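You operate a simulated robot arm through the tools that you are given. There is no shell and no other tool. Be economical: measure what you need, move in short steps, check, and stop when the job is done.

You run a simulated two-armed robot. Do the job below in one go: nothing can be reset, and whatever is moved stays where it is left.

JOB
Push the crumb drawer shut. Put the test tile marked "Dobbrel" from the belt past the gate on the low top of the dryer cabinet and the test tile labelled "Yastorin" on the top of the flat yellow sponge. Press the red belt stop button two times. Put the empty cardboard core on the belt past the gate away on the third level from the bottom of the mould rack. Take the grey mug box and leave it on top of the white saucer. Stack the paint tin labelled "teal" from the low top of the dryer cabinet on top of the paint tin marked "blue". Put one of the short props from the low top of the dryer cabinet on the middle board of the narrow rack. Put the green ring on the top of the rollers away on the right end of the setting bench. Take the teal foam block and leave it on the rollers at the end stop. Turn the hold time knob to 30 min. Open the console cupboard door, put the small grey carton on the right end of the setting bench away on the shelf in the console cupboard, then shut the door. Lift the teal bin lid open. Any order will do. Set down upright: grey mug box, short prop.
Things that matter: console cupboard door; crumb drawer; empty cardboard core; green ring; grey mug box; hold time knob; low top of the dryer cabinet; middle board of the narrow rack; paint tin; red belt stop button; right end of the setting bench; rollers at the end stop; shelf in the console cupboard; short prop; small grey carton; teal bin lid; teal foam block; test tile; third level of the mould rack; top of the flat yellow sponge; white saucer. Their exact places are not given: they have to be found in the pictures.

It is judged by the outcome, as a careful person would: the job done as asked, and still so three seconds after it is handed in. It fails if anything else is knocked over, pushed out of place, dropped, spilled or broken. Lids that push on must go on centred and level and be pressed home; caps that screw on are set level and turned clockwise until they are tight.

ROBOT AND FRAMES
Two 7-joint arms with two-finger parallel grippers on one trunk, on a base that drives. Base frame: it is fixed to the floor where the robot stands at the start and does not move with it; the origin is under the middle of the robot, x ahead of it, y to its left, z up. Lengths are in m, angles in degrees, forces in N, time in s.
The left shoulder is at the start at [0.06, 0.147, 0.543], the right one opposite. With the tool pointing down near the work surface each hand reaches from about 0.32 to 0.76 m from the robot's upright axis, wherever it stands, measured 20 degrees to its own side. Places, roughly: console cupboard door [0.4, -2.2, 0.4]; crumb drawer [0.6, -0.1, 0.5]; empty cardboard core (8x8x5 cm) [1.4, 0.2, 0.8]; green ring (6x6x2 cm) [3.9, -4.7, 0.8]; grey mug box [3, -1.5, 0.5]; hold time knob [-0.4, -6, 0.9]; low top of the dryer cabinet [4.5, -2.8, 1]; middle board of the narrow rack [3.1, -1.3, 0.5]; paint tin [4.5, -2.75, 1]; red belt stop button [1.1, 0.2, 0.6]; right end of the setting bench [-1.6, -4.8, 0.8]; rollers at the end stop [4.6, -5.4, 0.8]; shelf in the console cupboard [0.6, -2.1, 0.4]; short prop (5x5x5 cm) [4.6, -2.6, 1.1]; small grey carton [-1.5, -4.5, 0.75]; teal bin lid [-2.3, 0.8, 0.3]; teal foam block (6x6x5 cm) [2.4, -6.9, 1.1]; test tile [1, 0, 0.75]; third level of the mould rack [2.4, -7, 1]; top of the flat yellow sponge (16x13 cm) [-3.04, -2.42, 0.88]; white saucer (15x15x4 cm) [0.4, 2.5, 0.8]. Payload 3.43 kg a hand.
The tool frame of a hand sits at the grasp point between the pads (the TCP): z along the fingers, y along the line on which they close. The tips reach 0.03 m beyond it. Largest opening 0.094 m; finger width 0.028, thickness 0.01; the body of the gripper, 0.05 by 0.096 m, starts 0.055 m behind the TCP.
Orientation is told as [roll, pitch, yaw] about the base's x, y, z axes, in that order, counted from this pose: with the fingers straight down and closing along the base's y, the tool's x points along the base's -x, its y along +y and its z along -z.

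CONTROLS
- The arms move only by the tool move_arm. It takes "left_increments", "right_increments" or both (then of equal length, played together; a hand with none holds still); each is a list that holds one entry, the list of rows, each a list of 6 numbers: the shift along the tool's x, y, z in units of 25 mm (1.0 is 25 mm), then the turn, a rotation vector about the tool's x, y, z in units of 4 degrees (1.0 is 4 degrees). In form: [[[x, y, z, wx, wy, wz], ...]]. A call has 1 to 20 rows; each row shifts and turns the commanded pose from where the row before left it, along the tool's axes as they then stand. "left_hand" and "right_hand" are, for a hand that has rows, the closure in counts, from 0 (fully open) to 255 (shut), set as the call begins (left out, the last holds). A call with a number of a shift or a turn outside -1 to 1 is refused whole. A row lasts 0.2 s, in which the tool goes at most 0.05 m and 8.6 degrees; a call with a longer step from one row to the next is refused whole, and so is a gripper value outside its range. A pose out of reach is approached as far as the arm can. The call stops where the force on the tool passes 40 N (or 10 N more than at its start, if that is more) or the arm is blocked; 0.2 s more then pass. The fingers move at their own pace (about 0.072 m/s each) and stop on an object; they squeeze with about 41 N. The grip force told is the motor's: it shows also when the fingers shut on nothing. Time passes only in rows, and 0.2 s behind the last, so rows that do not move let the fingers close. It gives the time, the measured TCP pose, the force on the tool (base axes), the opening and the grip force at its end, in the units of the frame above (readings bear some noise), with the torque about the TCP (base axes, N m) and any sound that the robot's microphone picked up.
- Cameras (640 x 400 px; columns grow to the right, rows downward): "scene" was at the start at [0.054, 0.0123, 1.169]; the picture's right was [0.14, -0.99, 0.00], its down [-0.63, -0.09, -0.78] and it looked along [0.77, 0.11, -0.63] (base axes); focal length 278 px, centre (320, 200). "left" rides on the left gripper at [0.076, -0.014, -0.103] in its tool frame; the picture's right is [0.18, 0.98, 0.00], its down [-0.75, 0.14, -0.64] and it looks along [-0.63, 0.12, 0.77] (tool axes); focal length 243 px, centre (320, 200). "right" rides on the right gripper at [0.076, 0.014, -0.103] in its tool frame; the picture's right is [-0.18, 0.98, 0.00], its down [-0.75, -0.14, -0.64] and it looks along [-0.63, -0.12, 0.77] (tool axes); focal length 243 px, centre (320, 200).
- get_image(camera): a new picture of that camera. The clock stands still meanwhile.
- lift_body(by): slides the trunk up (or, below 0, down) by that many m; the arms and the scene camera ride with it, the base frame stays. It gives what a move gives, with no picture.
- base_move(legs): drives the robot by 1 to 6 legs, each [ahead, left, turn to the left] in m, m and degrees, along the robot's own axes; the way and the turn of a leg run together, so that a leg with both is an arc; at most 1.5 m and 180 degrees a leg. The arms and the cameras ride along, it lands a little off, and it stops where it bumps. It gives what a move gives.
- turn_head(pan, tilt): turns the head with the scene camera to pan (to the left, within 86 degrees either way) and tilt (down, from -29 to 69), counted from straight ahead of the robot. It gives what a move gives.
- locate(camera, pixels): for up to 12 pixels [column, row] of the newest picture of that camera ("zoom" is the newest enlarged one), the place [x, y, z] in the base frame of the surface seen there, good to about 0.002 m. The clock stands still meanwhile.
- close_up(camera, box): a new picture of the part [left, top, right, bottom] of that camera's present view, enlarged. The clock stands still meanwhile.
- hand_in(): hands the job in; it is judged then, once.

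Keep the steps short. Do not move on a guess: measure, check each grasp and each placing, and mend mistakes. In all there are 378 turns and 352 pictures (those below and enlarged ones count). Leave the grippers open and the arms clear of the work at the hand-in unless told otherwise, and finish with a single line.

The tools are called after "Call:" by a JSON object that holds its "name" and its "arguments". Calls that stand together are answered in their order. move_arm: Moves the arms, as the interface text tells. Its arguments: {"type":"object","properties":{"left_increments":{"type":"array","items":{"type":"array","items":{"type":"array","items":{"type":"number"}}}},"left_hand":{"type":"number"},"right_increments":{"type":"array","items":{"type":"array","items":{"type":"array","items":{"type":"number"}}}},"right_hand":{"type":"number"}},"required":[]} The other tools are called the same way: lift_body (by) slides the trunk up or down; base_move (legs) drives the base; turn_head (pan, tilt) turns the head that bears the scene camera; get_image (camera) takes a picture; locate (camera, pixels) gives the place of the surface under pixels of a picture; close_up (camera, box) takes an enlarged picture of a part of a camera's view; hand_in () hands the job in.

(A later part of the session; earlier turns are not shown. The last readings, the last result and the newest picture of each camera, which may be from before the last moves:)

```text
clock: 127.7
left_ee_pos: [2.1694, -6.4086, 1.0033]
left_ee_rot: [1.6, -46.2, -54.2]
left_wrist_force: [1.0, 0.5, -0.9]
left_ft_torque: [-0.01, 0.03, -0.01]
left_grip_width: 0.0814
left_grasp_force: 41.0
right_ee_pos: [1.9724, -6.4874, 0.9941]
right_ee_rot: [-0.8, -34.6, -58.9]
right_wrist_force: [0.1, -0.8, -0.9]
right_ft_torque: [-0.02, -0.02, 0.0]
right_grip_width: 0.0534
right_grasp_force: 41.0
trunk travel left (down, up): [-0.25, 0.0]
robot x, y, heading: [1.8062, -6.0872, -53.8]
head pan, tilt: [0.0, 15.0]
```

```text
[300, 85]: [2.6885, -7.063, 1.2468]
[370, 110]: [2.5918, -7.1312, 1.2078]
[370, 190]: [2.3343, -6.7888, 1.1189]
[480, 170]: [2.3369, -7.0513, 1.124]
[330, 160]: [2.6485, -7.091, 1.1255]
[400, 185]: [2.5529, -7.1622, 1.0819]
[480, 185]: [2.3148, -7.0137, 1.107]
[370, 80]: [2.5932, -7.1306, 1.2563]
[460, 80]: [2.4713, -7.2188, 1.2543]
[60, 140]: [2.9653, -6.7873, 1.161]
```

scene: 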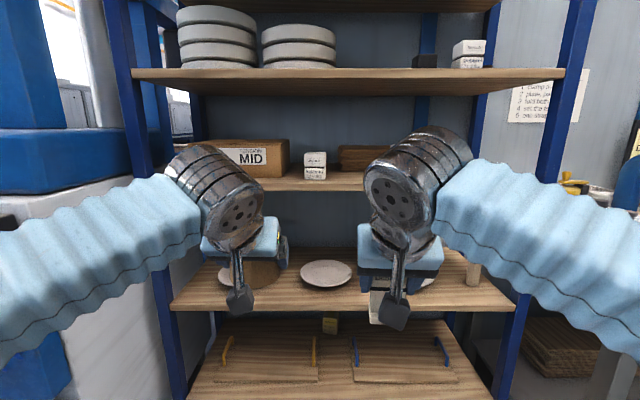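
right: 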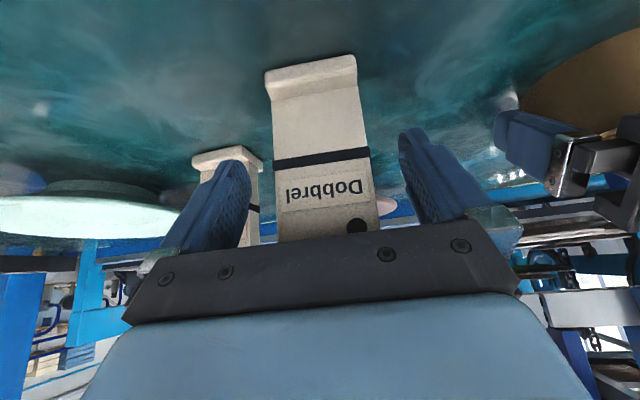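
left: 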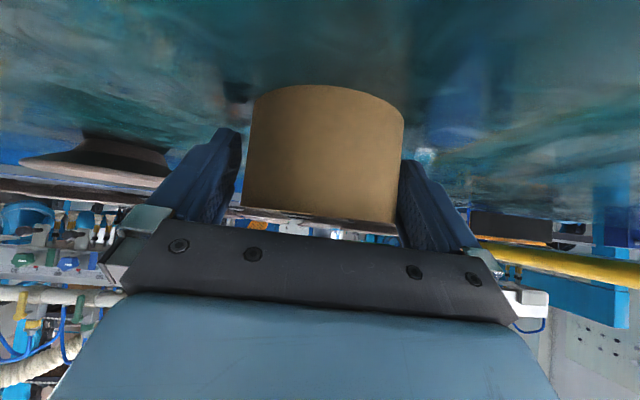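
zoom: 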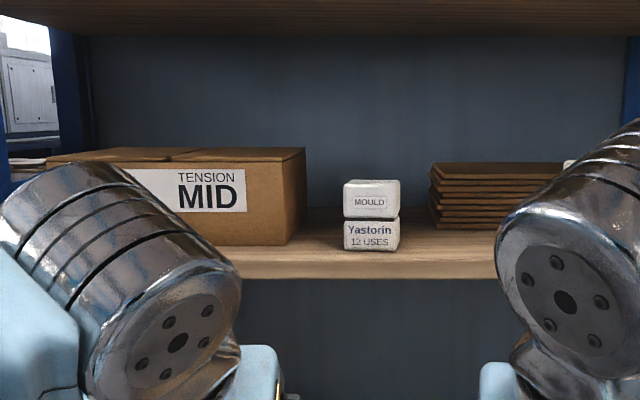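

Free gap on level 3 between the "Yastorin" and "Dobbrel" mould boxes (u −2.25); surface z 1.049. The foam is apparently hidden behind the Yastorin box. Raise core, pull right hand back, then move closer.

Call:
{"name": "move_arm", "arguments": {"left_increments": [[[-0.722, 0, -0.692, 0, 0, 0], [-0.722, 0, -0.692, 0, 0, 0], [-0.722, 0, -0.692, 0, 0, 0], [-0.722, 0, -0.692, 0, 0, 0]]], "right_increments": [[[0.824, -0.5, -0.566, 0, 0, 0], [0.824, -0.5, -0.566, 0, 0, 0], [0.824, -0.5, -0.566, 0, 0, 0], [0, -0.5, 0, 0, 0, 0]]]}}

Call:
{"name": "base_move", "arguments": {"legs": [[0, -0.16, 0], [0.34, 0, 0]]}}

Call:
{"name": "get_image", "arguments": {"camera": "scene"}}

Call:
{"name": "get_image", "arguments": {"camera": "left"}}

```text
clock: 128.7
left_ee_pos: [2.1671, -6.4103, 1.1028]
left_ee_rot: [1.7, -46.2, -54.4]
left_wrist_force: [0.4, 1.0, 0.7]
left_ft_torque: [0.02, 0.02, 0.0]
left_grip_width: 0.0813
left_grasp_force: 40.8
right_ee_pos: [1.8911, -6.4476, 0.9937]
right_ee_rot: [-0.9, -34.5, -58.9]
right_wrist_force: [0.6, -0.2, -0.4]
right_ft_torque: [0.0, -0.01, 0.01]
right_grip_width: 0.0536
right_grasp_force: 40.7
trunk travel left (down, up): [-0.25, 0.0]
robot x, y, heading: [1.8019, -6.0914, -53.7]
head pan, tilt: [0.0, 15.0]
```

```text
clock: 132.0
left_ee_pos: [2.2395, -6.7816, 1.103]
left_ee_rot: [1.6, -46.2, -54.3]
left_wrist_force: [0.2, 0.7, -1.1]
left_ft_torque: [0.0, -0.02, 0.0]
left_grip_width: 0.0814
left_grasp_force: 40.8
right_ee_pos: [1.9627, -6.8174, 0.9947]
right_ee_rot: [-0.8, -34.5, -58.9]
right_wrist_force: [0.9, 0.0, -1.4]
right_ft_torque: [-0.03, 0.01, 0.0]
right_grip_width: 0.0535
right_grasp_force: 40.8
trunk travel left (down, up): [-0.25, 0.0]
robot x, y, heading: [1.8763, -6.4562, -53.8]
head pan, tilt: [0.0, 15.0]
```

```text
303 pictures are left
```

scene: 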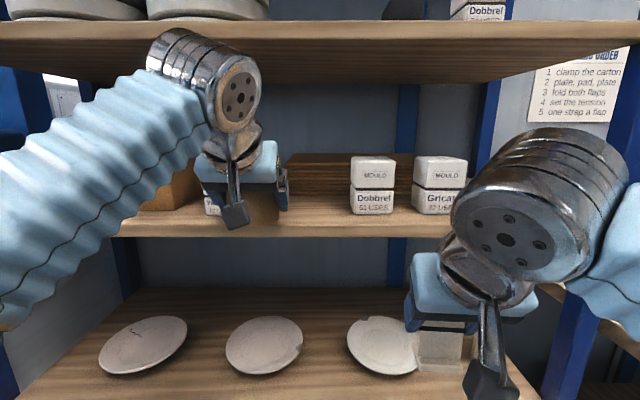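

```text
302 pictures are left
```

left: 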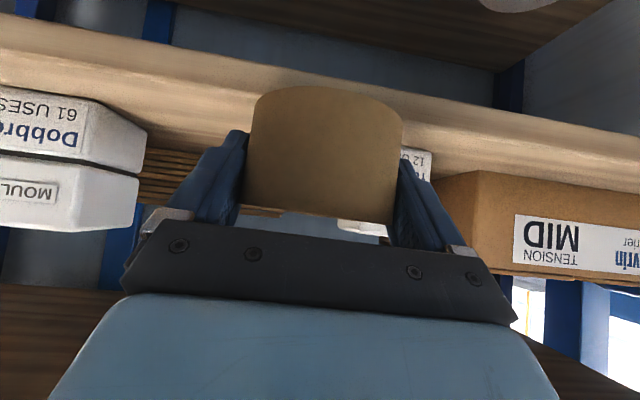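

Move core into the gap: 7.4 cm right, 8.7 cm in.

Call:
{"name": "move_arm", "arguments": {"left_increments": [[[0, -0.74, 0, 0, 0, 0], [0, -0.74, 0, 0, 0, 0], [-0.602, -0.74, 0.628, 0, 0, 0], [-0.602, -0.74, 0.628, 0, 0, 0], [-0.602, 0, 0.628, 0, 0, 0], [-0.602, 0, 0.628, 0, 0, 0], [0, 0, 0, 0, 0, 0]]]}}

Call:
{"name": "get_image", "arguments": {"camera": "left"}}

Call:
{"name": "close_up", "arguments": {"camera": "scene", "box": [150, 120, 420, 260]}}

```text
clock: 133.6
left_ee_pos: [2.2277, -6.8866, 1.0874]
left_ee_rot: [1.6, -46.2, -54.2]
left_wrist_force: [0.0, -0.6, -1.1]
left_ft_torque: [0.03, -0.01, -0.03]
left_grip_width: 0.0815
left_grasp_force: 41.0
left hand out of reach, approached as far as the arm can: row 5, 6
right_ee_pos: [1.9636, -6.8171, 0.9942]
right_ee_rot: [-0.7, -34.5, -58.9]
right_wrist_force: [0.2, 0.2, -1.1]
right_ft_torque: [0.0, -0.02, -0.01]
right_grip_width: 0.0535
right_grasp_force: 41.1
trunk travel left (down, up): [-0.25, 0.0]
robot x, y, heading: [1.8793, -6.4557, -53.9]
head pan, tilt: [0.0, 15.0]
```

```text
301 pictures are left
```

left: 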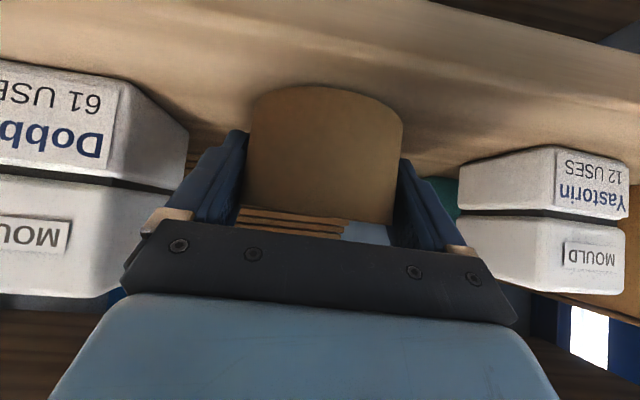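

```text
2.37 times, centred on (285, 190) of scene
```

zoom: 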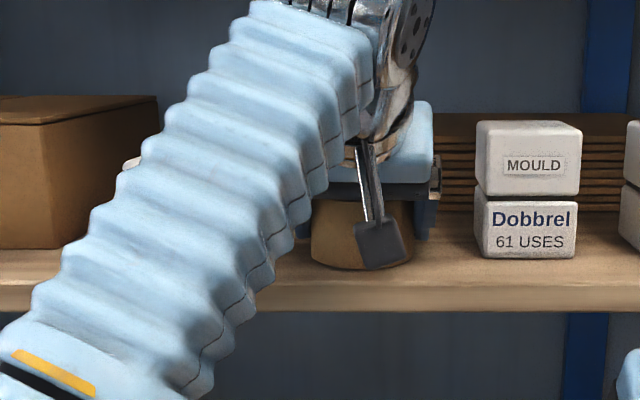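

Core is between the boxes, ~3 mm above the board. Lower slightly and open.

Call:
{"name": "move_arm", "arguments": {"left_increments": [[[0.07, 0, 0.07, 0, 0, 0], [0.05, 0, 0.05, 0, 0, 0], [0, 0, 0, 0, 0, 0]]]}}

Call:
{"name": "move_arm", "arguments": {"left_increments": [[[0, 0, 0, 0, 0, 0], [0, 0, 0, 0, 0, 0], [0, 0, 0, 0, 0, 0]]], "left_hand": 0}}

Call:
{"name": "get_image", "arguments": {"camera": "left"}}

```text
clock: 134.4
left_ee_pos: [2.2275, -6.8852, 1.085]
left_ee_rot: [1.4, -46.4, -54.1]
left_wrist_force: [2.3, -4.6, 20.2]
left_ft_torque: [-0.53, 0.54, 0.16]
left_grip_width: 0.0813
left_grasp_force: 41.3
right_ee_pos: [1.9631, -6.8179, 0.9957]
right_ee_rot: [-0.8, -34.5, -59.0]
right_wrist_force: [-0.7, 0.2, -0.7]
right_ft_torque: [0.0, 0.02, 0.02]
right_grip_width: 0.0535
right_grasp_force: 41.3
trunk travel left (down, up): [-0.25, 0.0]
robot x, y, heading: [1.8743, -6.4595, -54.2]
head pan, tilt: [0.0, 15.0]
```

```text
clock: 135.2
left_ee_pos: [2.2295, -6.8867, 1.0831]
left_ee_rot: [1.6, -46.1, -54.4]
left_wrist_force: [0.5, -0.6, -0.2]
left_ft_torque: [0.01, -0.01, -0.03]
left_grip_width: 0.0936
left_grasp_force: 0.0
right_ee_pos: [1.9624, -6.8171, 0.9939]
right_ee_rot: [-0.8, -34.6, -58.9]
right_wrist_force: [-0.4, -0.7, -2.0]
right_ft_torque: [-0.03, 0.0, 0.02]
right_grip_width: 0.0536
right_grasp_force: 41.5
trunk travel left (down, up): [-0.25, 0.0]
robot x, y, heading: [1.8774, -6.4562, -54.0]
head pan, tilt: [0.0, 15.0]
```

```text
299 pictures are left
```

left: 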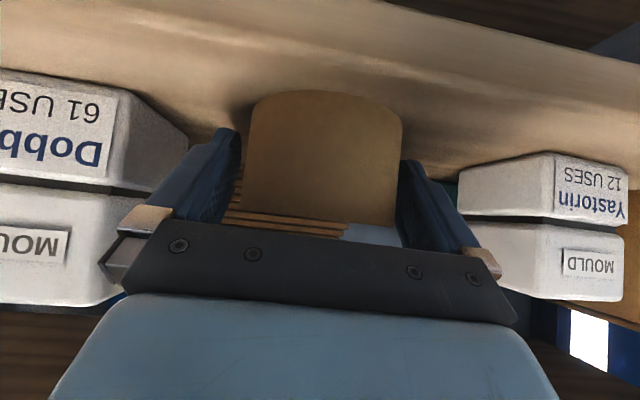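

Released. Withdraw straight along the tool axis.

Call:
{"name": "move_arm", "arguments": {"left_increments": [[[0, 0, -0.5, 0, 0, 0], [0, 0, -0.8, 0, 0, 0], [0, 0, -1, 0, 0, 0], [0, 0, -1, 0, 0, 0], [0.3, 0, -1, 0, 0, 0], [0.3, 0, -0.8, 0, 0, 0]]]}}

Call:
{"name": "get_image", "arguments": {"camera": "left"}}

Call:
{"name": "get_image", "arguments": {"camera": "scene"}}

```text
clock: 136.6
left_ee_pos: [2.1619, -6.7996, 1.146]
left_ee_rot: [1.5, -46.2, -54.3]
left_wrist_force: [-1.0, -0.4, 0.3]
left_ft_torque: [-0.04, 0.02, -0.02]
left_grip_width: 0.0939
left_grasp_force: 0.0
left hand out of reach, approached as far as the arm can: row 3, 4
right_ee_pos: [1.9629, -6.8171, 0.9944]
right_ee_rot: [-0.8, -34.6, -58.9]
right_wrist_force: [0.1, -0.7, -0.6]
right_ft_torque: [-0.01, -0.02, 0.01]
right_grip_width: 0.0534
right_grasp_force: 40.9
trunk travel left (down, up): [-0.25, 0.0]
robot x, y, heading: [1.8748, -6.4564, -53.7]
head pan, tilt: [0.0, 15.0]
```

```text
298 pictures are left
```

left: 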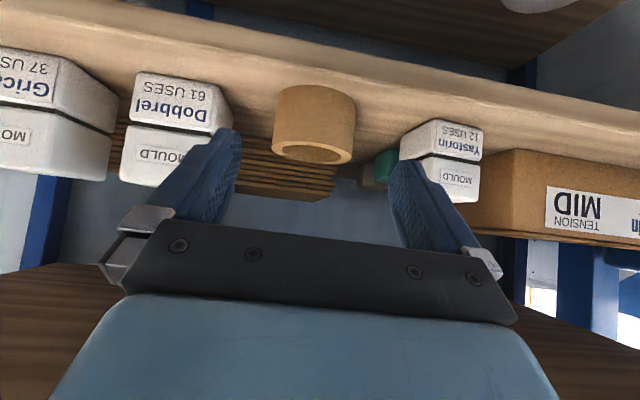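

```text
297 pictures are left
```

scene: 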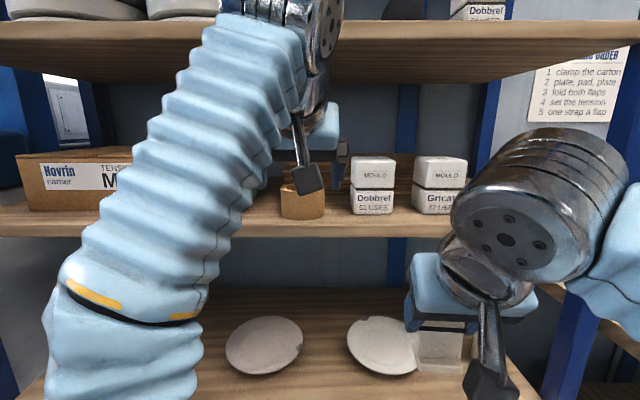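

Call:
{"name": "close_up", "arguments": {"camera": "left", "box": [300, 100, 520, 240]}}

Call:
{"name": "locate", "arguments": {"camera": "left", "pixels": [[388, 160], [380, 170], [395, 180], [370, 175], [402, 145], [425, 145], [440, 128], [470, 135], [310, 120], [392, 155]]}}

```text
2.86 times, centred on (410, 170) of left
```

zoom: 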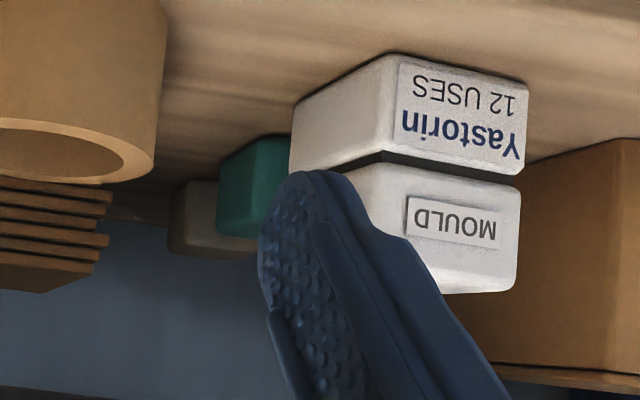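

```text
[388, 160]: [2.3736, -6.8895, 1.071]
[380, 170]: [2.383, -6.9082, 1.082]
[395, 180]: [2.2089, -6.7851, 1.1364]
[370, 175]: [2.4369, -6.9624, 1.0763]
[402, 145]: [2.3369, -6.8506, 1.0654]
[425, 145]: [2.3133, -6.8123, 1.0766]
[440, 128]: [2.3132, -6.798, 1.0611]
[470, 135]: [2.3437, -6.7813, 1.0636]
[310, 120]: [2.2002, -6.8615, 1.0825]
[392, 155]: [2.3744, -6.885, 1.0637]
```

Core is standing well. The teal foam is behind the Yastorin mould box; the gripper camera would hit that box, so I'd like the camera on top (tool rolled 180°). Back off and try rolling.

Call:
{"name": "base_move", "arguments": {"legs": [[-0.3, 0, 0]]}}

Call:
{"name": "move_arm", "arguments": {"left_increments": [[[0, 0, 0, 0, 0, 1], [0, 0, 0, 0, 0, 1], [0, 0, 0, 0, 0, 1], [0, 0, 0, 0, 0, 1], [0, 0, 0, 0, 0, 1], [0, 0, 0, 0, 0, 1], [0, 0, 0, 0, 0, 1], [0, 0, 0, 0, 0, 1], [0, 0, 0, 0, 0, 1], [0, 0, 0, 0, 0, 1], [0, 0, 0, 0, 0, 1], [0, 0, 0, 0, 0, 1], [0, 0, 0, 0, 0, 1], [0, 0, 0, 0, 0, 1], [0, 0, 0, 0, 0, 1], [0, 0, 0, 0, 0, 1], [0, 0, 0, 0, 0, 1], [0, 0, 0, 0, 0, 1], [0, 0, 0, 0, 0, 1], [0, 0, 0, 0, 0, 1]]]}}

```text
clock: 138.6
left_ee_pos: [1.9875, -6.5632, 1.1462]
left_ee_rot: [1.5, -46.1, -54.5]
left_wrist_force: [0.4, 0.8, 0.0]
left_ft_torque: [-0.01, 0.02, 0.0]
left_grip_width: 0.0937
left_grasp_force: 0.1
right_ee_pos: [1.7875, -6.5801, 0.9943]
right_ee_rot: [-0.8, -34.5, -59.1]
right_wrist_force: [-0.7, -0.7, -0.9]
right_ft_torque: [0.0, -0.01, 0.02]
right_grip_width: 0.0535
right_grasp_force: 41.3
trunk travel left (down, up): [-0.25, 0.0]
robot x, y, heading: [1.7011, -6.2225, -54.0]
head pan, tilt: [0.0, 15.0]
```

```text
clock: 142.8
left_ee_pos: [1.9879, -6.5639, 1.1471]
left_ee_rot: [45.9, -6.0, -136.5]
left_wrist_force: [0.8, 0.0, 0.3]
left_ft_torque: [-0.02, -0.01, -0.01]
left_grip_width: 0.0939
left_grasp_force: 0.0
right_ee_pos: [1.7875, -6.5785, 0.9932]
right_ee_rot: [-0.9, -34.5, -59.2]
right_wrist_force: [-0.2, -0.1, -0.7]
right_ft_torque: [-0.01, 0.05, 0.05]
right_grip_width: 0.0531
right_grasp_force: 41.0
trunk travel left (down, up): [-0.25, 0.0]
robot x, y, heading: [1.6999, -6.2205, -54.1]
head pan, tilt: [0.0, 15.0]
```

80° done with no trouble; continue.

Call:
{"name": "move_arm", "arguments": {"left_increments": [[[0, 0, 0, 0, 0, 1], [0, 0, 0, 0, 0, 1], [0, 0, 0, 0, 0, 1], [0, 0, 0, 0, 0, 1], [0, 0, 0, 0, 0, 1], [0, 0, 0, 0, 0, 1], [0, 0, 0, 0, 0, 1], [0, 0, 0, 0, 0, 1], [0, 0, 0, 0, 0, 1], [0, 0, 0, 0, 0, 1], [0, 0, 0, 0, 0, 1], [0, 0, 0, 0, 0, 1], [0, 0, 0, 0, 0, 1], [0, 0, 0, 0, 0, 1], [0, 0, 0, 0, 0, 1], [0, 0, 0, 0, 0, 1], [0, 0, 0, 0, 0, 1], [0, 0, 0, 0, 0, 1], [0, 0, 0, 0, 0, 1], [0, 0, 0, 0, 0, 1]]]}}

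Call:
{"name": "move_arm", "arguments": {"left_increments": [[[0, 0, 0, 0, 0, 1], [0, 0, 0, 0, 0, 1], [0, 0, 0, 0, 0, 1], [0, 0, 0, 0, 0, 1], [0, 0, 0, 0, 0, 1], [0, 0, 0, 0, 0, 0]]]}}

Call:
{"name": "get_image", "arguments": {"camera": "scene"}}

Call:
{"name": "get_image", "arguments": {"camera": "left"}}

```text
clock: 147.0
left_ee_pos: [1.9891, -6.5641, 1.1458]
left_ee_rot: [18.2, 43.2, 153.3]
left_wrist_force: [0.0, 0.9, 0.5]
left_ft_torque: [0.02, -0.03, 0.03]
left_grip_width: 0.0941
left_grasp_force: 0.0
right_ee_pos: [1.7888, -6.5805, 0.994]
right_ee_rot: [-0.7, -34.5, -59.1]
right_wrist_force: [-0.3, -0.1, -0.4]
right_ft_torque: [-0.01, 0.0, 0.01]
right_grip_width: 0.0536
right_grasp_force: 41.2
trunk travel left (down, up): [-0.25, 0.0]
robot x, y, heading: [1.6982, -6.2189, -53.8]
head pan, tilt: [0.0, 15.0]
```

```text
clock: 148.4
left_ee_pos: [1.9892, -6.5629, 1.1449]
left_ee_rot: [-1.7, 46.2, 125.4]
left_wrist_force: [0.3, -0.8, 1.2]
left_ft_torque: [0.0, -0.01, -0.02]
left_grip_width: 0.0941
left_grasp_force: 0.0
right_ee_pos: [1.7871, -6.5799, 0.9943]
right_ee_rot: [-0.8, -34.5, -59.1]
right_wrist_force: [0.3, -0.4, -0.9]
right_ft_torque: [-0.02, -0.01, -0.01]
right_grip_width: 0.0533
right_grasp_force: 41.3
trunk travel left (down, up): [-0.25, 0.0]
robot x, y, heading: [1.7007, -6.2202, -54.1]
head pan, tilt: [0.0, 15.0]
```

```text
295 pictures are left
```

scene: 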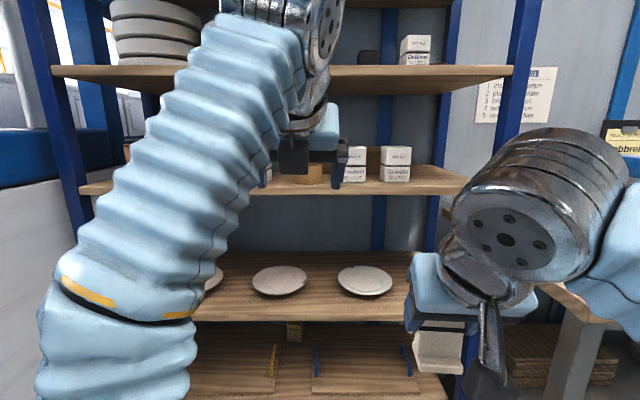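

```text
294 pictures are left
```

left: 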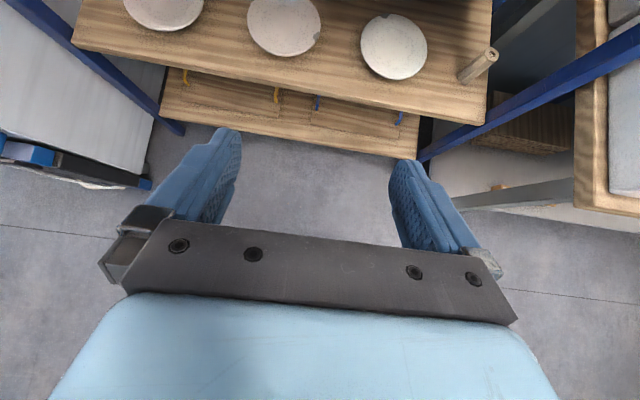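

Roll succeeded. Measure level‑4 board edge thickness and neighbouring boxes.

Call:
{"name": "close_up", "arguments": {"camera": "scene", "box": [330, 50, 490, 200]}}

Call:
{"name": "locate", "arguments": {"camera": "zoom", "pixels": [[400, 62], [400, 80], [400, 98], [400, 115], [240, 350], [240, 365], [260, 265], [100, 270], [80, 290], [400, 350], [300, 95]]}}

```text
2.67 times, centred on (410, 125) of scene
```

zoom: 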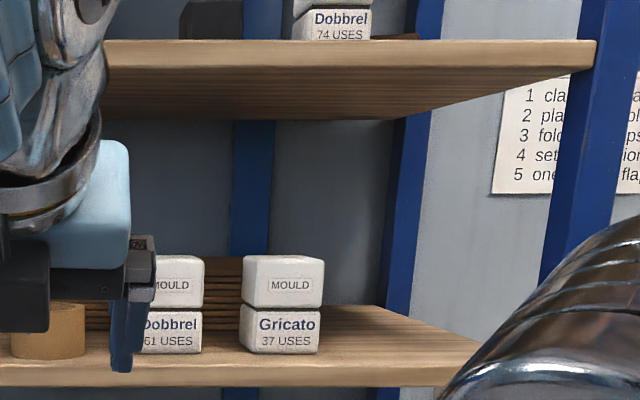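

```text
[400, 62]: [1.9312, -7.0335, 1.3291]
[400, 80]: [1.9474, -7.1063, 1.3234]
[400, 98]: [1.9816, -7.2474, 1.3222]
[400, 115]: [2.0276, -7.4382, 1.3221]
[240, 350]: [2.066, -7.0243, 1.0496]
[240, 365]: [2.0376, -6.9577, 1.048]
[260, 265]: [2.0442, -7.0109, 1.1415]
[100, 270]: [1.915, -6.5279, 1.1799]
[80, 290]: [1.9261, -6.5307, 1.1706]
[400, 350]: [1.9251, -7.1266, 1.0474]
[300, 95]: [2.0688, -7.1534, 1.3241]
```

Level‑4 underside is z 1.322, box tops 1.145: fingers can straddle the Yastorin box. Shift left 0.15, go ahead 0.25 and look.

Call:
{"name": "base_move", "arguments": {"legs": [[0, 0.15, 0], [0.25, 0, 0]]}}

Call:
{"name": "get_image", "arguments": {"camera": "left"}}

Call:
{"name": "get_image", "arguments": {"camera": "scene"}}

```text
clock: 151.2
left_ee_pos: [2.2567, -6.6769, 1.1458]
left_ee_rot: [-1.6, 46.2, 125.5]
left_wrist_force: [0.3, 0.6, 0.4]
left_ft_torque: [0.03, -0.02, 0.0]
left_grip_width: 0.094
left_grasp_force: 0.0
right_ee_pos: [2.0553, -6.6939, 0.9932]
right_ee_rot: [-0.7, -34.4, -59.1]
right_wrist_force: [0.8, 0.4, -0.9]
right_ft_torque: [0.01, 0.0, 0.03]
right_grip_width: 0.0538
right_grasp_force: 40.5
trunk travel left (down, up): [-0.25, 0.0]
robot x, y, heading: [1.968, -6.3361, -54.4]
head pan, tilt: [0.0, 15.0]
```

```text
292 pictures are left
```

left: 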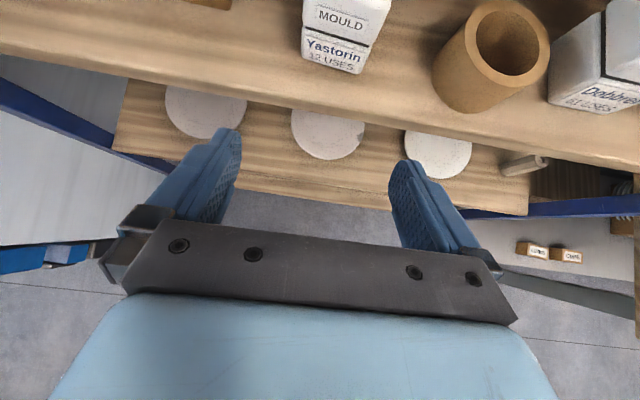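

```text
291 pictures are left
```

scene: 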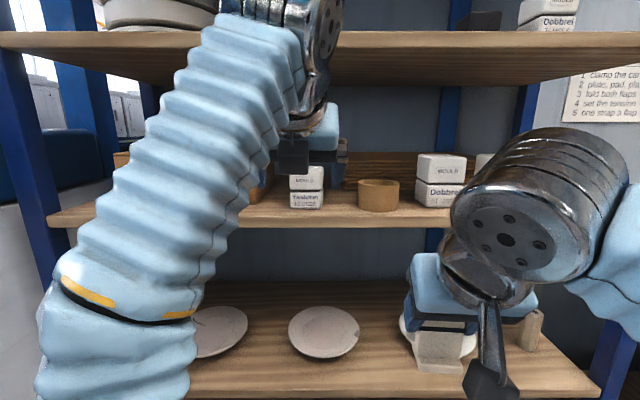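

Call:
{"name": "locate", "arguments": {"camera": "left", "pixels": [[305, 40], [367, 55], [335, 60], [345, 15], [390, 10], [300, 60], [200, 3], [230, 5], [440, 80], [480, 100]]}}

Call:
{"name": "locate", "arguments": {"camera": "scene", "pixels": [[293, 197], [322, 197], [270, 185], [263, 190], [307, 180], [275, 165]]}}

```text
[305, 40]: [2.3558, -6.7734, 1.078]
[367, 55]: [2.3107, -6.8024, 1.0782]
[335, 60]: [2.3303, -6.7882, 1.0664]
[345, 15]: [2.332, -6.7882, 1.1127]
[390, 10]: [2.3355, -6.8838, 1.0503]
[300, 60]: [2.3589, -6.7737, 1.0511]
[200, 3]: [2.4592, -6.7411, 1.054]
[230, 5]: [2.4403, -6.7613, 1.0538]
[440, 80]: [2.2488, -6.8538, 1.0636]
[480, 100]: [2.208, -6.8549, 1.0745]
```

```text
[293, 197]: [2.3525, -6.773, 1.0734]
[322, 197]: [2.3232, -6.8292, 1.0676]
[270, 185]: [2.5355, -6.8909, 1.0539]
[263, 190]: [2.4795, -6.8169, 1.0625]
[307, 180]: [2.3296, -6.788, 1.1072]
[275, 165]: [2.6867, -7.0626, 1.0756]
```

Box spans u −2.077…−2.133; TCP is at u −2.100: fingers will straddle. Raise 1 cm and drive in 0.13.

Call:
{"name": "move_arm", "arguments": {"left_increments": [[[0.29, 0, -0.28, 0, 0, 0], [0, 0, 0, 0, 0, 0]]]}}

Call:
{"name": "base_move", "arguments": {"legs": [[0.13, 0, 0]]}}

Call:
{"name": "get_image", "arguments": {"camera": "left"}}

```text
clock: 151.8
left_ee_pos: [2.2581, -6.6771, 1.1455]
left_ee_rot: [-1.6, 46.1, 125.5]
left_wrist_force: [-0.1, 0.0, -0.5]
left_ft_torque: [0.02, -0.01, 0.01]
left_grip_width: 0.094
left_grasp_force: 0.1
left hand out of reach, approached as far as the arm can: row 1
right_ee_pos: [2.0564, -6.6922, 0.9923]
right_ee_rot: [-0.8, -34.4, -59.2]
right_wrist_force: [-0.7, 0.9, -1.6]
right_ft_torque: [0.04, 0.0, 0.01]
right_grip_width: 0.0536
right_grasp_force: 40.9
trunk travel left (down, up): [-0.25, 0.0]
robot x, y, heading: [1.9725, -6.3298, -54.0]
head pan, tilt: [0.0, 15.0]
```

```text
clock: 153.1
left_ee_pos: [2.3348, -6.7844, 1.146]
left_ee_rot: [-1.6, 46.2, 125.5]
left_wrist_force: [0.1, 0.2, -0.6]
left_ft_torque: [0.0, -0.04, -0.02]
left_grip_width: 0.0938
left_grasp_force: 0.1
right_ee_pos: [2.1328, -6.8011, 0.995]
right_ee_rot: [-0.8, -34.4, -59.1]
right_wrist_force: [-0.3, 0.8, -0.9]
right_ft_torque: [-0.02, -0.04, -0.02]
right_grip_width: 0.0538
right_grasp_force: 40.6
trunk travel left (down, up): [-0.25, 0.0]
robot x, y, heading: [2.0502, -6.4425, -54.0]
head pan, tilt: [0.0, 15.0]
```

```text
290 pictures are left
```

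left: 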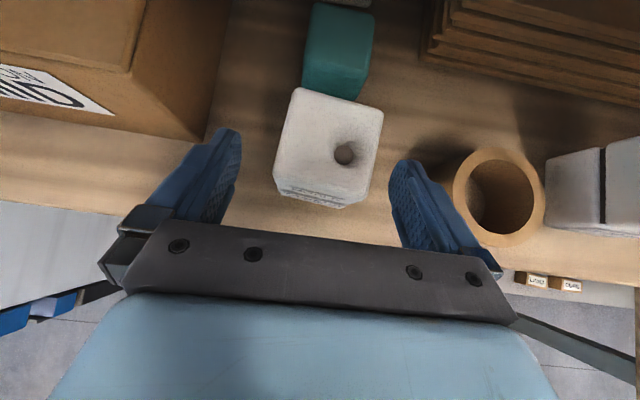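

Call:
{"name": "locate", "arguments": {"camera": "left", "pixels": [[316, 10], [372, 15], [365, 65], [308, 60], [340, 35], [335, 85], [305, 85], [355, 98], [300, 95], [380, 110], [338, 4], [330, 150]]}}

```text
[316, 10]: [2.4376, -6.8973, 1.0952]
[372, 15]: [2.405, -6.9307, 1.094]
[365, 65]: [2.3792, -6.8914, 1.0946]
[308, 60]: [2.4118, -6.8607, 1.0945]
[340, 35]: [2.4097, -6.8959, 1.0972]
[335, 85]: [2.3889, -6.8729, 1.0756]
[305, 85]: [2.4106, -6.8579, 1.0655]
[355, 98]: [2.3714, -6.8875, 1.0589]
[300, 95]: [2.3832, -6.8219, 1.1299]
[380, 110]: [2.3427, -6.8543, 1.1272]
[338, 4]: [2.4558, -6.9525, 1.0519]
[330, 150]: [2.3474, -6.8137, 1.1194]
```

Foam centre (2.408,−6.895), top 1.096; box back edge v 6.92, top 1.13. Lower to z 1.122 (fingers straddling the box), then base forward 6 cm.

Call:
{"name": "move_arm", "arguments": {"left_increments": [[[-0.35, 0.1, 0.33, 0, 0, 0], [-0.35, 0.1, 0.33, 0, 0, 0], [0, 0, 0, 0, 0, 0]]]}}

Call:
{"name": "base_move", "arguments": {"legs": [[0.06, 0, 0]]}}

Call:
{"name": "get_image", "arguments": {"camera": "left"}}

```text
clock: 153.9
left_ee_pos: [2.3306, -6.7862, 1.1201]
left_ee_rot: [-1.7, 46.1, 125.6]
left_wrist_force: [-0.2, 1.3, -0.1]
left_ft_torque: [-0.02, 0.02, 0.05]
left_grip_width: 0.0939
left_grasp_force: 0.1
right_ee_pos: [2.1339, -6.8024, 0.9934]
right_ee_rot: [-0.8, -34.6, -59.0]
right_wrist_force: [-0.5, -0.4, -1.2]
right_ft_torque: [0.01, 0.02, -0.02]
right_grip_width: 0.0535
right_grasp_force: 40.2
trunk travel left (down, up): [-0.25, 0.0]
robot x, y, heading: [2.0475, -6.4412, -54.1]
head pan, tilt: [0.0, 15.0]
```

```text
clock: 154.8
left_ee_pos: [2.3651, -6.8349, 1.1223]
left_ee_rot: [-1.5, 46.3, 125.5]
left_wrist_force: [0.5, -0.7, -1.1]
left_ft_torque: [0.01, -0.02, -0.01]
left_grip_width: 0.0937
left_grasp_force: 0.1
right_ee_pos: [2.1691, -6.8486, 0.9942]
right_ee_rot: [-0.8, -34.4, -59.1]
right_wrist_force: [-11.2, 12.9, -3.9]
right_ft_torque: [-0.35, -0.33, 0.41]
right_grip_width: 0.0534
right_grasp_force: 41.2
trunk travel left (down, up): [-0.25, 0.0]
robot x, y, heading: [2.0866, -6.4922, -53.8]
head pan, tilt: [0.0, 15.0]
```

```text
289 pictures are left
```

left: 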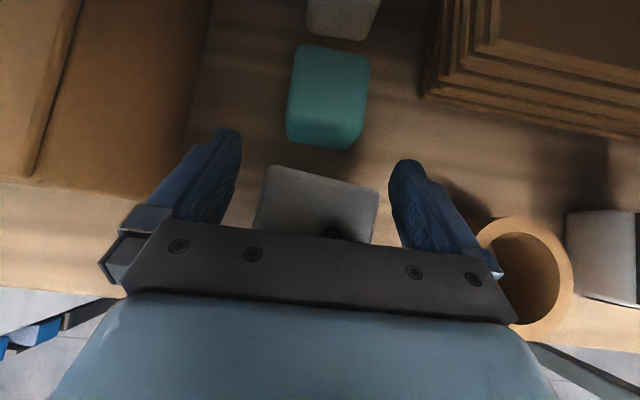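

The right hand's tile touches the shelf edge (17 N). Pull the right hand back 7 cm.

Call:
{"name": "move_arm", "arguments": {"right_increments": [[[0.824, 0, -0.566, 0, 0, 0], [0.824, 0, -0.566, 0, 0, 0], [0.824, 0, -0.566, 0, 0, 0]]]}}

Call:
{"name": "close_up", "arguments": {"camera": "scene", "box": [260, 120, 640, 400]}}

Call:
{"name": "get_image", "arguments": {"camera": "right"}}

```text
clock: 155.7
left_ee_pos: [2.3662, -6.8352, 1.1214]
left_ee_rot: [-1.6, 46.2, 125.4]
left_wrist_force: [0.8, 0.1, 0.6]
left_ft_torque: [-0.01, 0.03, 0.02]
left_grip_width: 0.0936
left_grasp_force: 0.0
right_ee_pos: [2.1317, -6.7838, 0.9951]
right_ee_rot: [-0.9, -34.5, -59.0]
right_wrist_force: [-0.2, -0.6, -0.8]
right_ft_torque: [-0.02, 0.01, -0.02]
right_grip_width: 0.0533
right_grasp_force: 41.2
trunk travel left (down, up): [-0.25, 0.0]
robot x, y, heading: [2.086, -6.494, -54.1]
head pan, tilt: [0.0, 15.0]
```

```text
1.43 times, centred on (450, 260) of scene
```

zoom: 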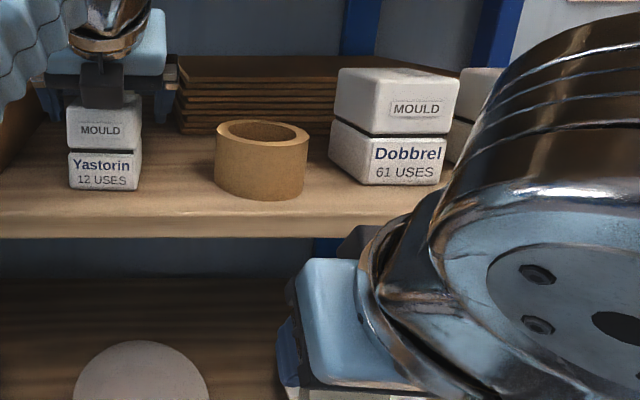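

```text
287 pictures are left
```

right: 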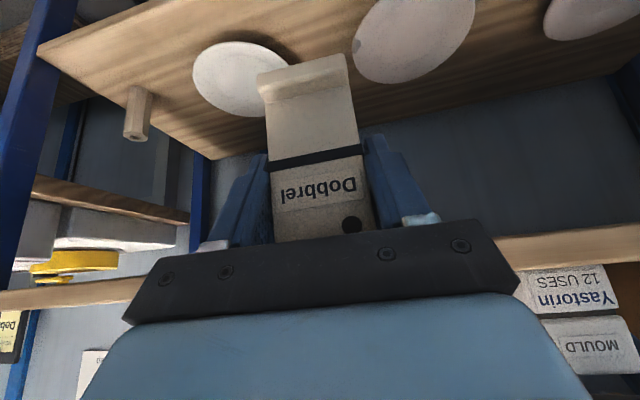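

Tile unharmed. Now the arm goes in 6 cm and then dips onto the foam.

Call:
{"name": "move_arm", "arguments": {"left_increments": [[[0.58, 0, 0.607, 0, 0, 0], [0.58, 0, 0.607, 0, 0, 0], [0.58, 0, 0.607, 0, 0, 0], [-0.1, 0, 0.705, 0, 0, 0], [-0.1, 0, 0.705, 0, 0, 0], [0, 0, 0, 0, 0, 0]]]}}

Call:
{"name": "get_image", "arguments": {"camera": "left"}}

```text
clock: 156.6
left_ee_pos: [2.4028, -6.8844, 1.1216]
left_ee_rot: [-0.5, 47.1, 126.1]
left_wrist_force: [-2.6, 5.9, 18.9]
left_ft_torque: [1.04, 0.88, -0.18]
left_grip_width: 0.0937
left_grasp_force: 0.1
left hand out of reach, approached as far as the arm can: row 3
right_ee_pos: [2.1294, -6.7827, 0.9958]
right_ee_rot: [-0.7, -34.5, -59.0]
right_wrist_force: [0.1, 0.7, -1.2]
right_ft_torque: [0.0, -0.03, 0.04]
right_grip_width: 0.0534
right_grasp_force: 41.2
trunk travel left (down, up): [-0.25, 0.0]
robot x, y, heading: [2.0837, -6.4863, -54.2]
head pan, tilt: [0.0, 15.0]
stopped in row 4 (left hand): the force on the tool passed its limit at 52 N (the readings are from after the stop); the commanded pose is now the measured one
```

```text
286 pictures are left
```

left: 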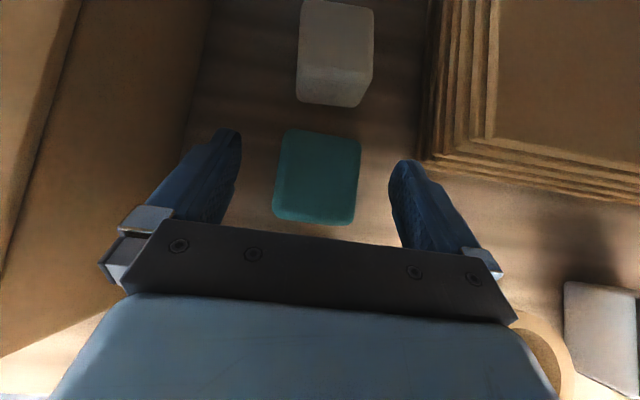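

The palm touched the box top (19 N up). Lift slightly, pull right hand back a bit more, then base forward 4 cm.

Call:
{"name": "move_arm", "arguments": {"left_increments": [[[0.25, 0, -0.24, 0, 0, 0], [0, 0, 0, 0, 0, 0]]], "right_increments": [[[0.824, 0, -0.566, 0, 0, 0], [0.4, 0, -0.3, 0, 0, 0]]]}}

Call:
{"name": "base_move", "arguments": {"legs": [[0.035, 0, 0]]}}

Call:
{"name": "get_image", "arguments": {"camera": "left"}}

Call:
{"name": "close_up", "arguments": {"camera": "scene", "box": [260, 120, 480, 260]}}

```text
clock: 157.2
left_ee_pos: [2.4014, -6.8829, 1.1202]
left_ee_rot: [-0.8, 46.8, 125.9]
left_wrist_force: [3.3, -5.8, 17.3]
left_ft_torque: [1.01, 0.91, 0.07]
left_grip_width: 0.0941
left_grasp_force: 0.0
left hand out of reach, approached as far as the arm can: row 1
right_ee_pos: [2.1129, -6.7523, 0.9946]
right_ee_rot: [-1.0, -34.5, -58.9]
right_wrist_force: [-0.3, -0.1, -0.6]
right_ft_torque: [-0.03, -0.05, -0.01]
right_grip_width: 0.0533
right_grasp_force: 40.8
trunk travel left (down, up): [-0.25, 0.0]
robot x, y, heading: [2.0852, -6.4906, -54.0]
head pan, tilt: [0.0, 15.0]
```

```text
clock: 158.1
left_ee_pos: [2.4186, -6.9074, 1.1246]
left_ee_rot: [-0.2, 47.3, 125.9]
left_wrist_force: [-2.8, -1.7, 13.8]
left_ft_torque: [0.95, 0.37, 0.26]
left_grip_width: 0.0941
left_grasp_force: 0.1
right_ee_pos: [2.1294, -6.777, 0.9944]
right_ee_rot: [-1.0, -34.4, -59.1]
right_wrist_force: [0.1, -0.1, -1.1]
right_ft_torque: [0.02, -0.01, 0.01]
right_grip_width: 0.0534
right_grasp_force: 41.3
trunk travel left (down, up): [-0.25, 0.0]
robot x, y, heading: [2.1042, -6.5137, -54.2]
head pan, tilt: [0.0, 15.0]
stopped in leg 1: the force on the tool passed its limit at 41 N (the readings are from after the stop); the commanded pose is now the measured one
```

```text
285 pictures are left
```

left: 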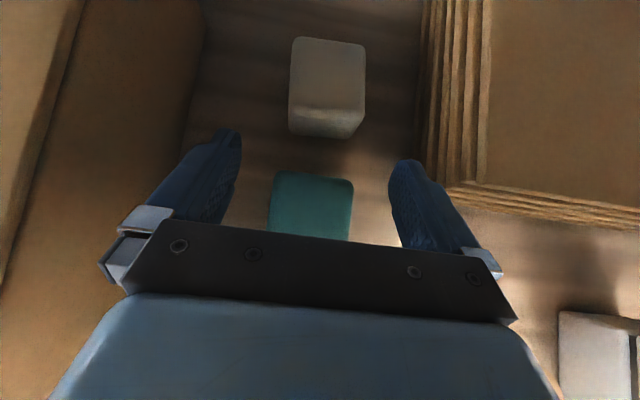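

```text
2.86 times, centred on (370, 190) of scene
```

zoom: 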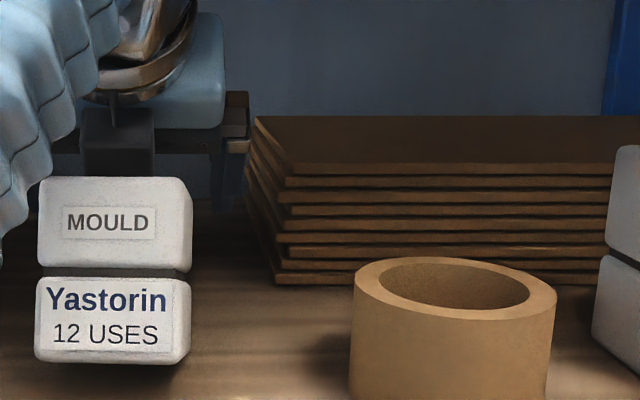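

Call:
{"name": "locate", "arguments": {"camera": "zoom", "pixels": [[115, 150], [115, 172], [85, 130], [150, 130], [115, 112], [115, 185], [60, 182], [180, 185], [180, 100], [210, 135]]}}

```text
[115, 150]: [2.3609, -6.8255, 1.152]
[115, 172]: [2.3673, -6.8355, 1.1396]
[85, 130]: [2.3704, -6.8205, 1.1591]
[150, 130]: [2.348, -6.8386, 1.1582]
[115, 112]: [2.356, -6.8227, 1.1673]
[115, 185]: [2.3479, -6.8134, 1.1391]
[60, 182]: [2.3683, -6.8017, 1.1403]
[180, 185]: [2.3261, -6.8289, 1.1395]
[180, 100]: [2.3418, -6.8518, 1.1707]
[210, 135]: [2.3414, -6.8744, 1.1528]
```

A motor block on the hand rests on the back edge of the box. 2 cm further forward it drops clear behind the box, so base forward 2.2 cm.

Call:
{"name": "base_move", "arguments": {"legs": [[0.025, 0, 0]]}}

Call:
{"name": "close_up", "arguments": {"camera": "scene", "box": [240, 110, 400, 230]}}

Call:
{"name": "get_image", "arguments": {"camera": "left"}}

```text
clock: 158.9
left_ee_pos: [2.4348, -6.9274, 1.1223]
left_ee_rot: [-0.2, 47.2, 125.9]
left_wrist_force: [-1.0, -0.6, 0.7]
left_ft_torque: [0.02, -0.01, 0.03]
left_grip_width: 0.0939
left_grasp_force: 0.1
right_ee_pos: [2.1455, -6.7986, 0.9951]
right_ee_rot: [-0.9, -34.3, -59.0]
right_wrist_force: [0.3, 0.3, -1.2]
right_ft_torque: [-0.01, -0.01, 0.01]
right_grip_width: 0.0534
right_grasp_force: 41.0
trunk travel left (down, up): [-0.25, 0.0]
robot x, y, heading: [2.1162, -6.5344, -54.2]
head pan, tilt: [0.0, 15.0]
```

```text
3.33 times, centred on (320, 170) of scene
```

zoom: 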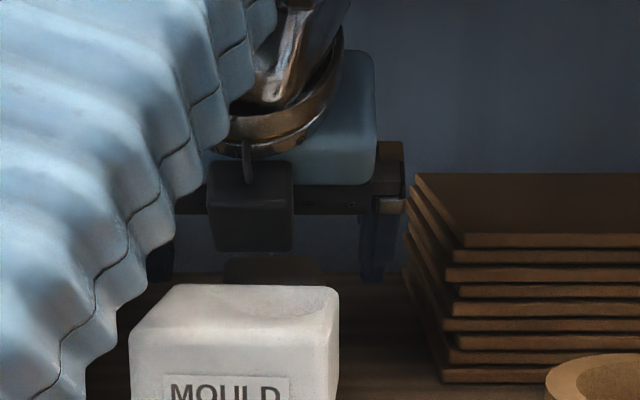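

```text
282 pictures are left
```

left: 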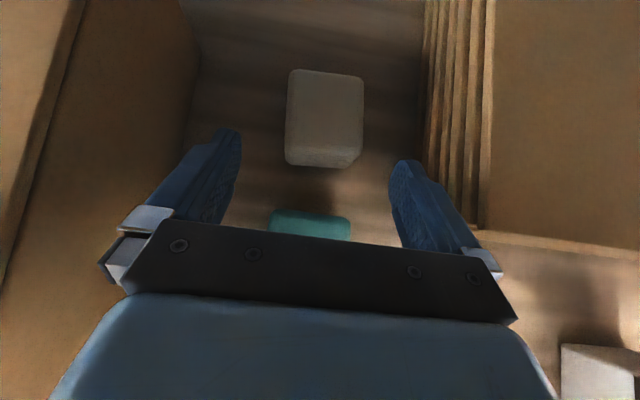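

Call:
{"name": "locate", "arguments": {"camera": "left", "pixels": [[428, 60], [425, 120], [440, 150], [470, 210], [490, 225], [560, 240], [345, 225], [275, 225], [295, 75], [355, 160], [290, 150], [320, 165]]}}

```text
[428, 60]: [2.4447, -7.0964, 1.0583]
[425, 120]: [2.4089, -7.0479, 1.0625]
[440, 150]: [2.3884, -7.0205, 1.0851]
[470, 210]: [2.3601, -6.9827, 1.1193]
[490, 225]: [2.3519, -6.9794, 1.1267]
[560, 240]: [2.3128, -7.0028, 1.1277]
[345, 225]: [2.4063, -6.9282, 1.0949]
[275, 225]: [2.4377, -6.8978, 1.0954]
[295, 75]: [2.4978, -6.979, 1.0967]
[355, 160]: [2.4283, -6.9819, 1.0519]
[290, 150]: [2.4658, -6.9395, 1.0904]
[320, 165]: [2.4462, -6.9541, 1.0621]
```

Hand hangs free now. Lower 3.9 cm, back 1.2 cm, then close on the foam.

Call:
{"name": "move_arm", "arguments": {"left_increments": [[[-0.565, 0.05, 0.54, 0, 0, 0], [-0.565, 0.05, 0.54, 0, 0, 0], [-0.33, 0, -0.35, 0, 0, 0], [0, 0, 0, 0, 0, 0]]]}}

Call:
{"name": "move_arm", "arguments": {"left_increments": [[[0, 0, 0, 0, 0, 0], [0, 0, 0, 0, 0, 0], [0, 0, 0, 0, 0, 0], [0, 0, 0, 0, 0, 0]]], "left_hand": 255}}

Call:
{"name": "get_image", "arguments": {"camera": "left"}}

```text
clock: 159.9
left_ee_pos: [2.4252, -6.9187, 1.0833]
left_ee_rot: [-0.3, 47.1, 125.9]
left_wrist_force: [0.5, -1.5, -0.8]
left_ft_torque: [0.02, 0.01, -0.02]
left_grip_width: 0.094
left_grasp_force: 0.1
right_ee_pos: [2.1458, -6.797, 0.9956]
right_ee_rot: [-0.9, -34.4, -59.0]
right_wrist_force: [-0.4, -0.4, -2.1]
right_ft_torque: [0.01, 0.01, 0.0]
right_grip_width: 0.0533
right_grasp_force: 41.0
trunk travel left (down, up): [-0.25, 0.0]
robot x, y, heading: [2.1163, -6.5332, -54.3]
head pan, tilt: [0.0, 15.0]
```

```text
clock: 160.9
left_ee_pos: [2.4259, -6.918, 1.0844]
left_ee_rot: [-0.3, 47.3, 125.9]
left_wrist_force: [-0.3, 0.0, -0.2]
left_ft_torque: [0.05, -0.03, 0.0]
left_grip_width: 0.0557
left_grasp_force: 40.8
right_ee_pos: [2.1457, -6.7978, 0.9953]
right_ee_rot: [-0.9, -34.4, -59.0]
right_wrist_force: [-0.4, 0.5, -1.7]
right_ft_torque: [-0.04, -0.01, -0.01]
right_grip_width: 0.0536
right_grasp_force: 40.8
trunk travel left (down, up): [-0.25, 0.0]
robot x, y, heading: [2.1169, -6.5379, -54.2]
head pan, tilt: [0.0, 15.0]
```

```text
281 pictures are left
```

left: 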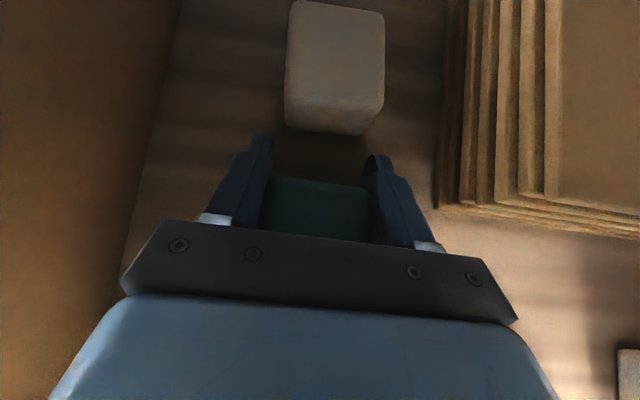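

Foam gripped. Lift 4.5 cm and check.

Call:
{"name": "move_arm", "arguments": {"left_increments": [[[0.45, 0, -0.42, 0, 0, 0], [0.45, 0, -0.42, 0, 0, 0], [0.45, 0, -0.42, 0, 0, 0], [0, 0, 0, 0, 0, 0]]]}}

Call:
{"name": "get_image", "arguments": {"camera": "left"}}

Call:
{"name": "close_up", "arguments": {"camera": "scene", "box": [240, 110, 400, 230]}}

```text
clock: 161.9
left_ee_pos: [2.4262, -6.9177, 1.1293]
left_ee_rot: [-0.4, 47.2, 126.0]
left_wrist_force: [-0.4, -0.7, 0.0]
left_ft_torque: [0.0, -0.02, 0.04]
left_grip_width: 0.0556
left_grasp_force: 40.9
right_ee_pos: [2.1446, -6.798, 0.9953]
right_ee_rot: [-0.9, -34.5, -59.0]
right_wrist_force: [0.3, -0.3, -1.4]
right_ft_torque: [0.01, 0.03, 0.0]
right_grip_width: 0.0536
right_grasp_force: 40.8
trunk travel left (down, up): [-0.25, 0.0]
robot x, y, heading: [2.1183, -6.5363, -53.8]
head pan, tilt: [0.0, 15.0]
```

```text
280 pictures are left
```

left: 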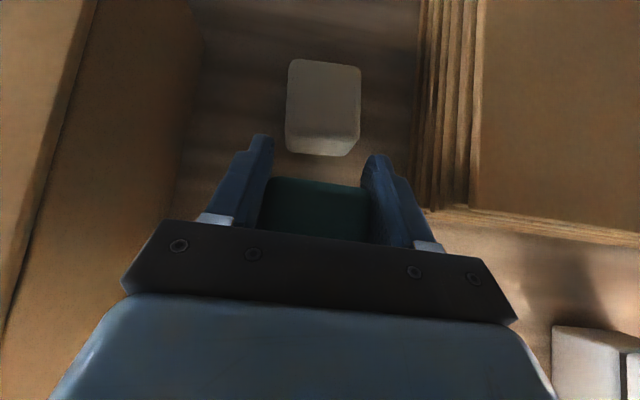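

```text
3.33 times, centred on (320, 170) of scene
```

zoom: 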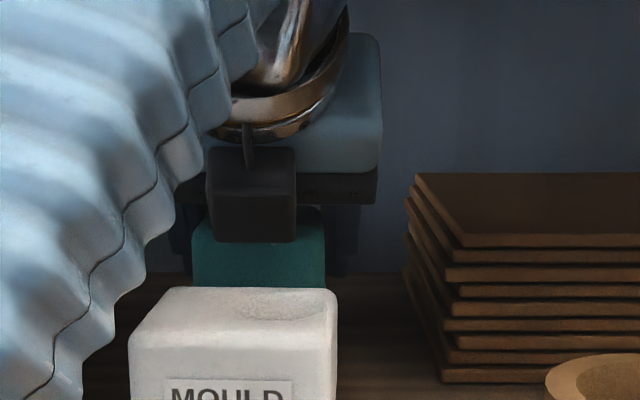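

Foam lifted. Right 5 cm, back 2.5 cm, right 3.3 cm.

Call:
{"name": "move_arm", "arguments": {"left_increments": [[[0, 0.7, 0, 0, 0, 0], [0, 0.7, 0, 0, 0, 0], [0, 0.5, 0, 0, 0, 0], [-0.34, 0, -0.37, 0, 0, 0], [-0.34, 0, -0.37, 0, 0, 0], [0, 0.7, 0, 0, 0, 0], [0, 0.7, 0, 0, 0, 0], [0, 0, 0, 0, 0, 0]]]}}

Call:
{"name": "get_image", "arguments": {"camera": "left"}}

Call:
{"name": "close_up", "arguments": {"camera": "scene", "box": [260, 110, 420, 230]}}

```text
clock: 163.3
left_ee_pos: [2.3712, -6.9249, 1.1232]
left_ee_rot: [-0.6, 46.9, 127.1]
left_wrist_force: [9.5, 7.3, -4.4]
left_ft_torque: [0.27, -0.11, 0.32]
left_grip_width: 0.0551
left_grasp_force: 41.3
left hand out of reach, approached as far as the arm can: row 1, 2, 3, 4, 5
right_ee_pos: [2.1474, -6.7969, 0.9964]
right_ee_rot: [-1.1, -34.3, -58.9]
right_wrist_force: [0.0, 0.5, -1.3]
right_ft_torque: [0.02, 0.05, -0.03]
right_grip_width: 0.0536
right_grasp_force: 40.9
trunk travel left (down, up): [-0.25, 0.0]
robot x, y, heading: [2.1169, -6.5379, -54.1]
head pan, tilt: [0.0, 15.0]
stopped in row 6 (left hand): the force on the tool passed its limit at 44 N (the readings are from after the stop); the commanded pose is now the measured one
```

```text
278 pictures are left
```

left: 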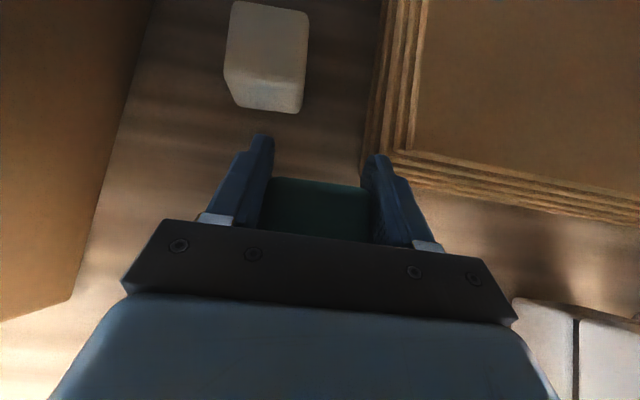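

```text
3.33 times, centred on (340, 170) of scene
```

zoom: 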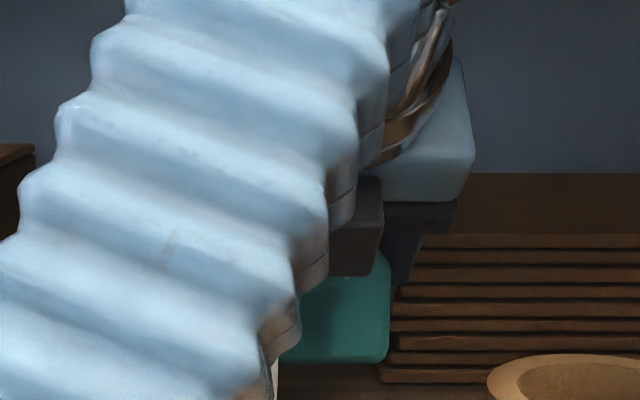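

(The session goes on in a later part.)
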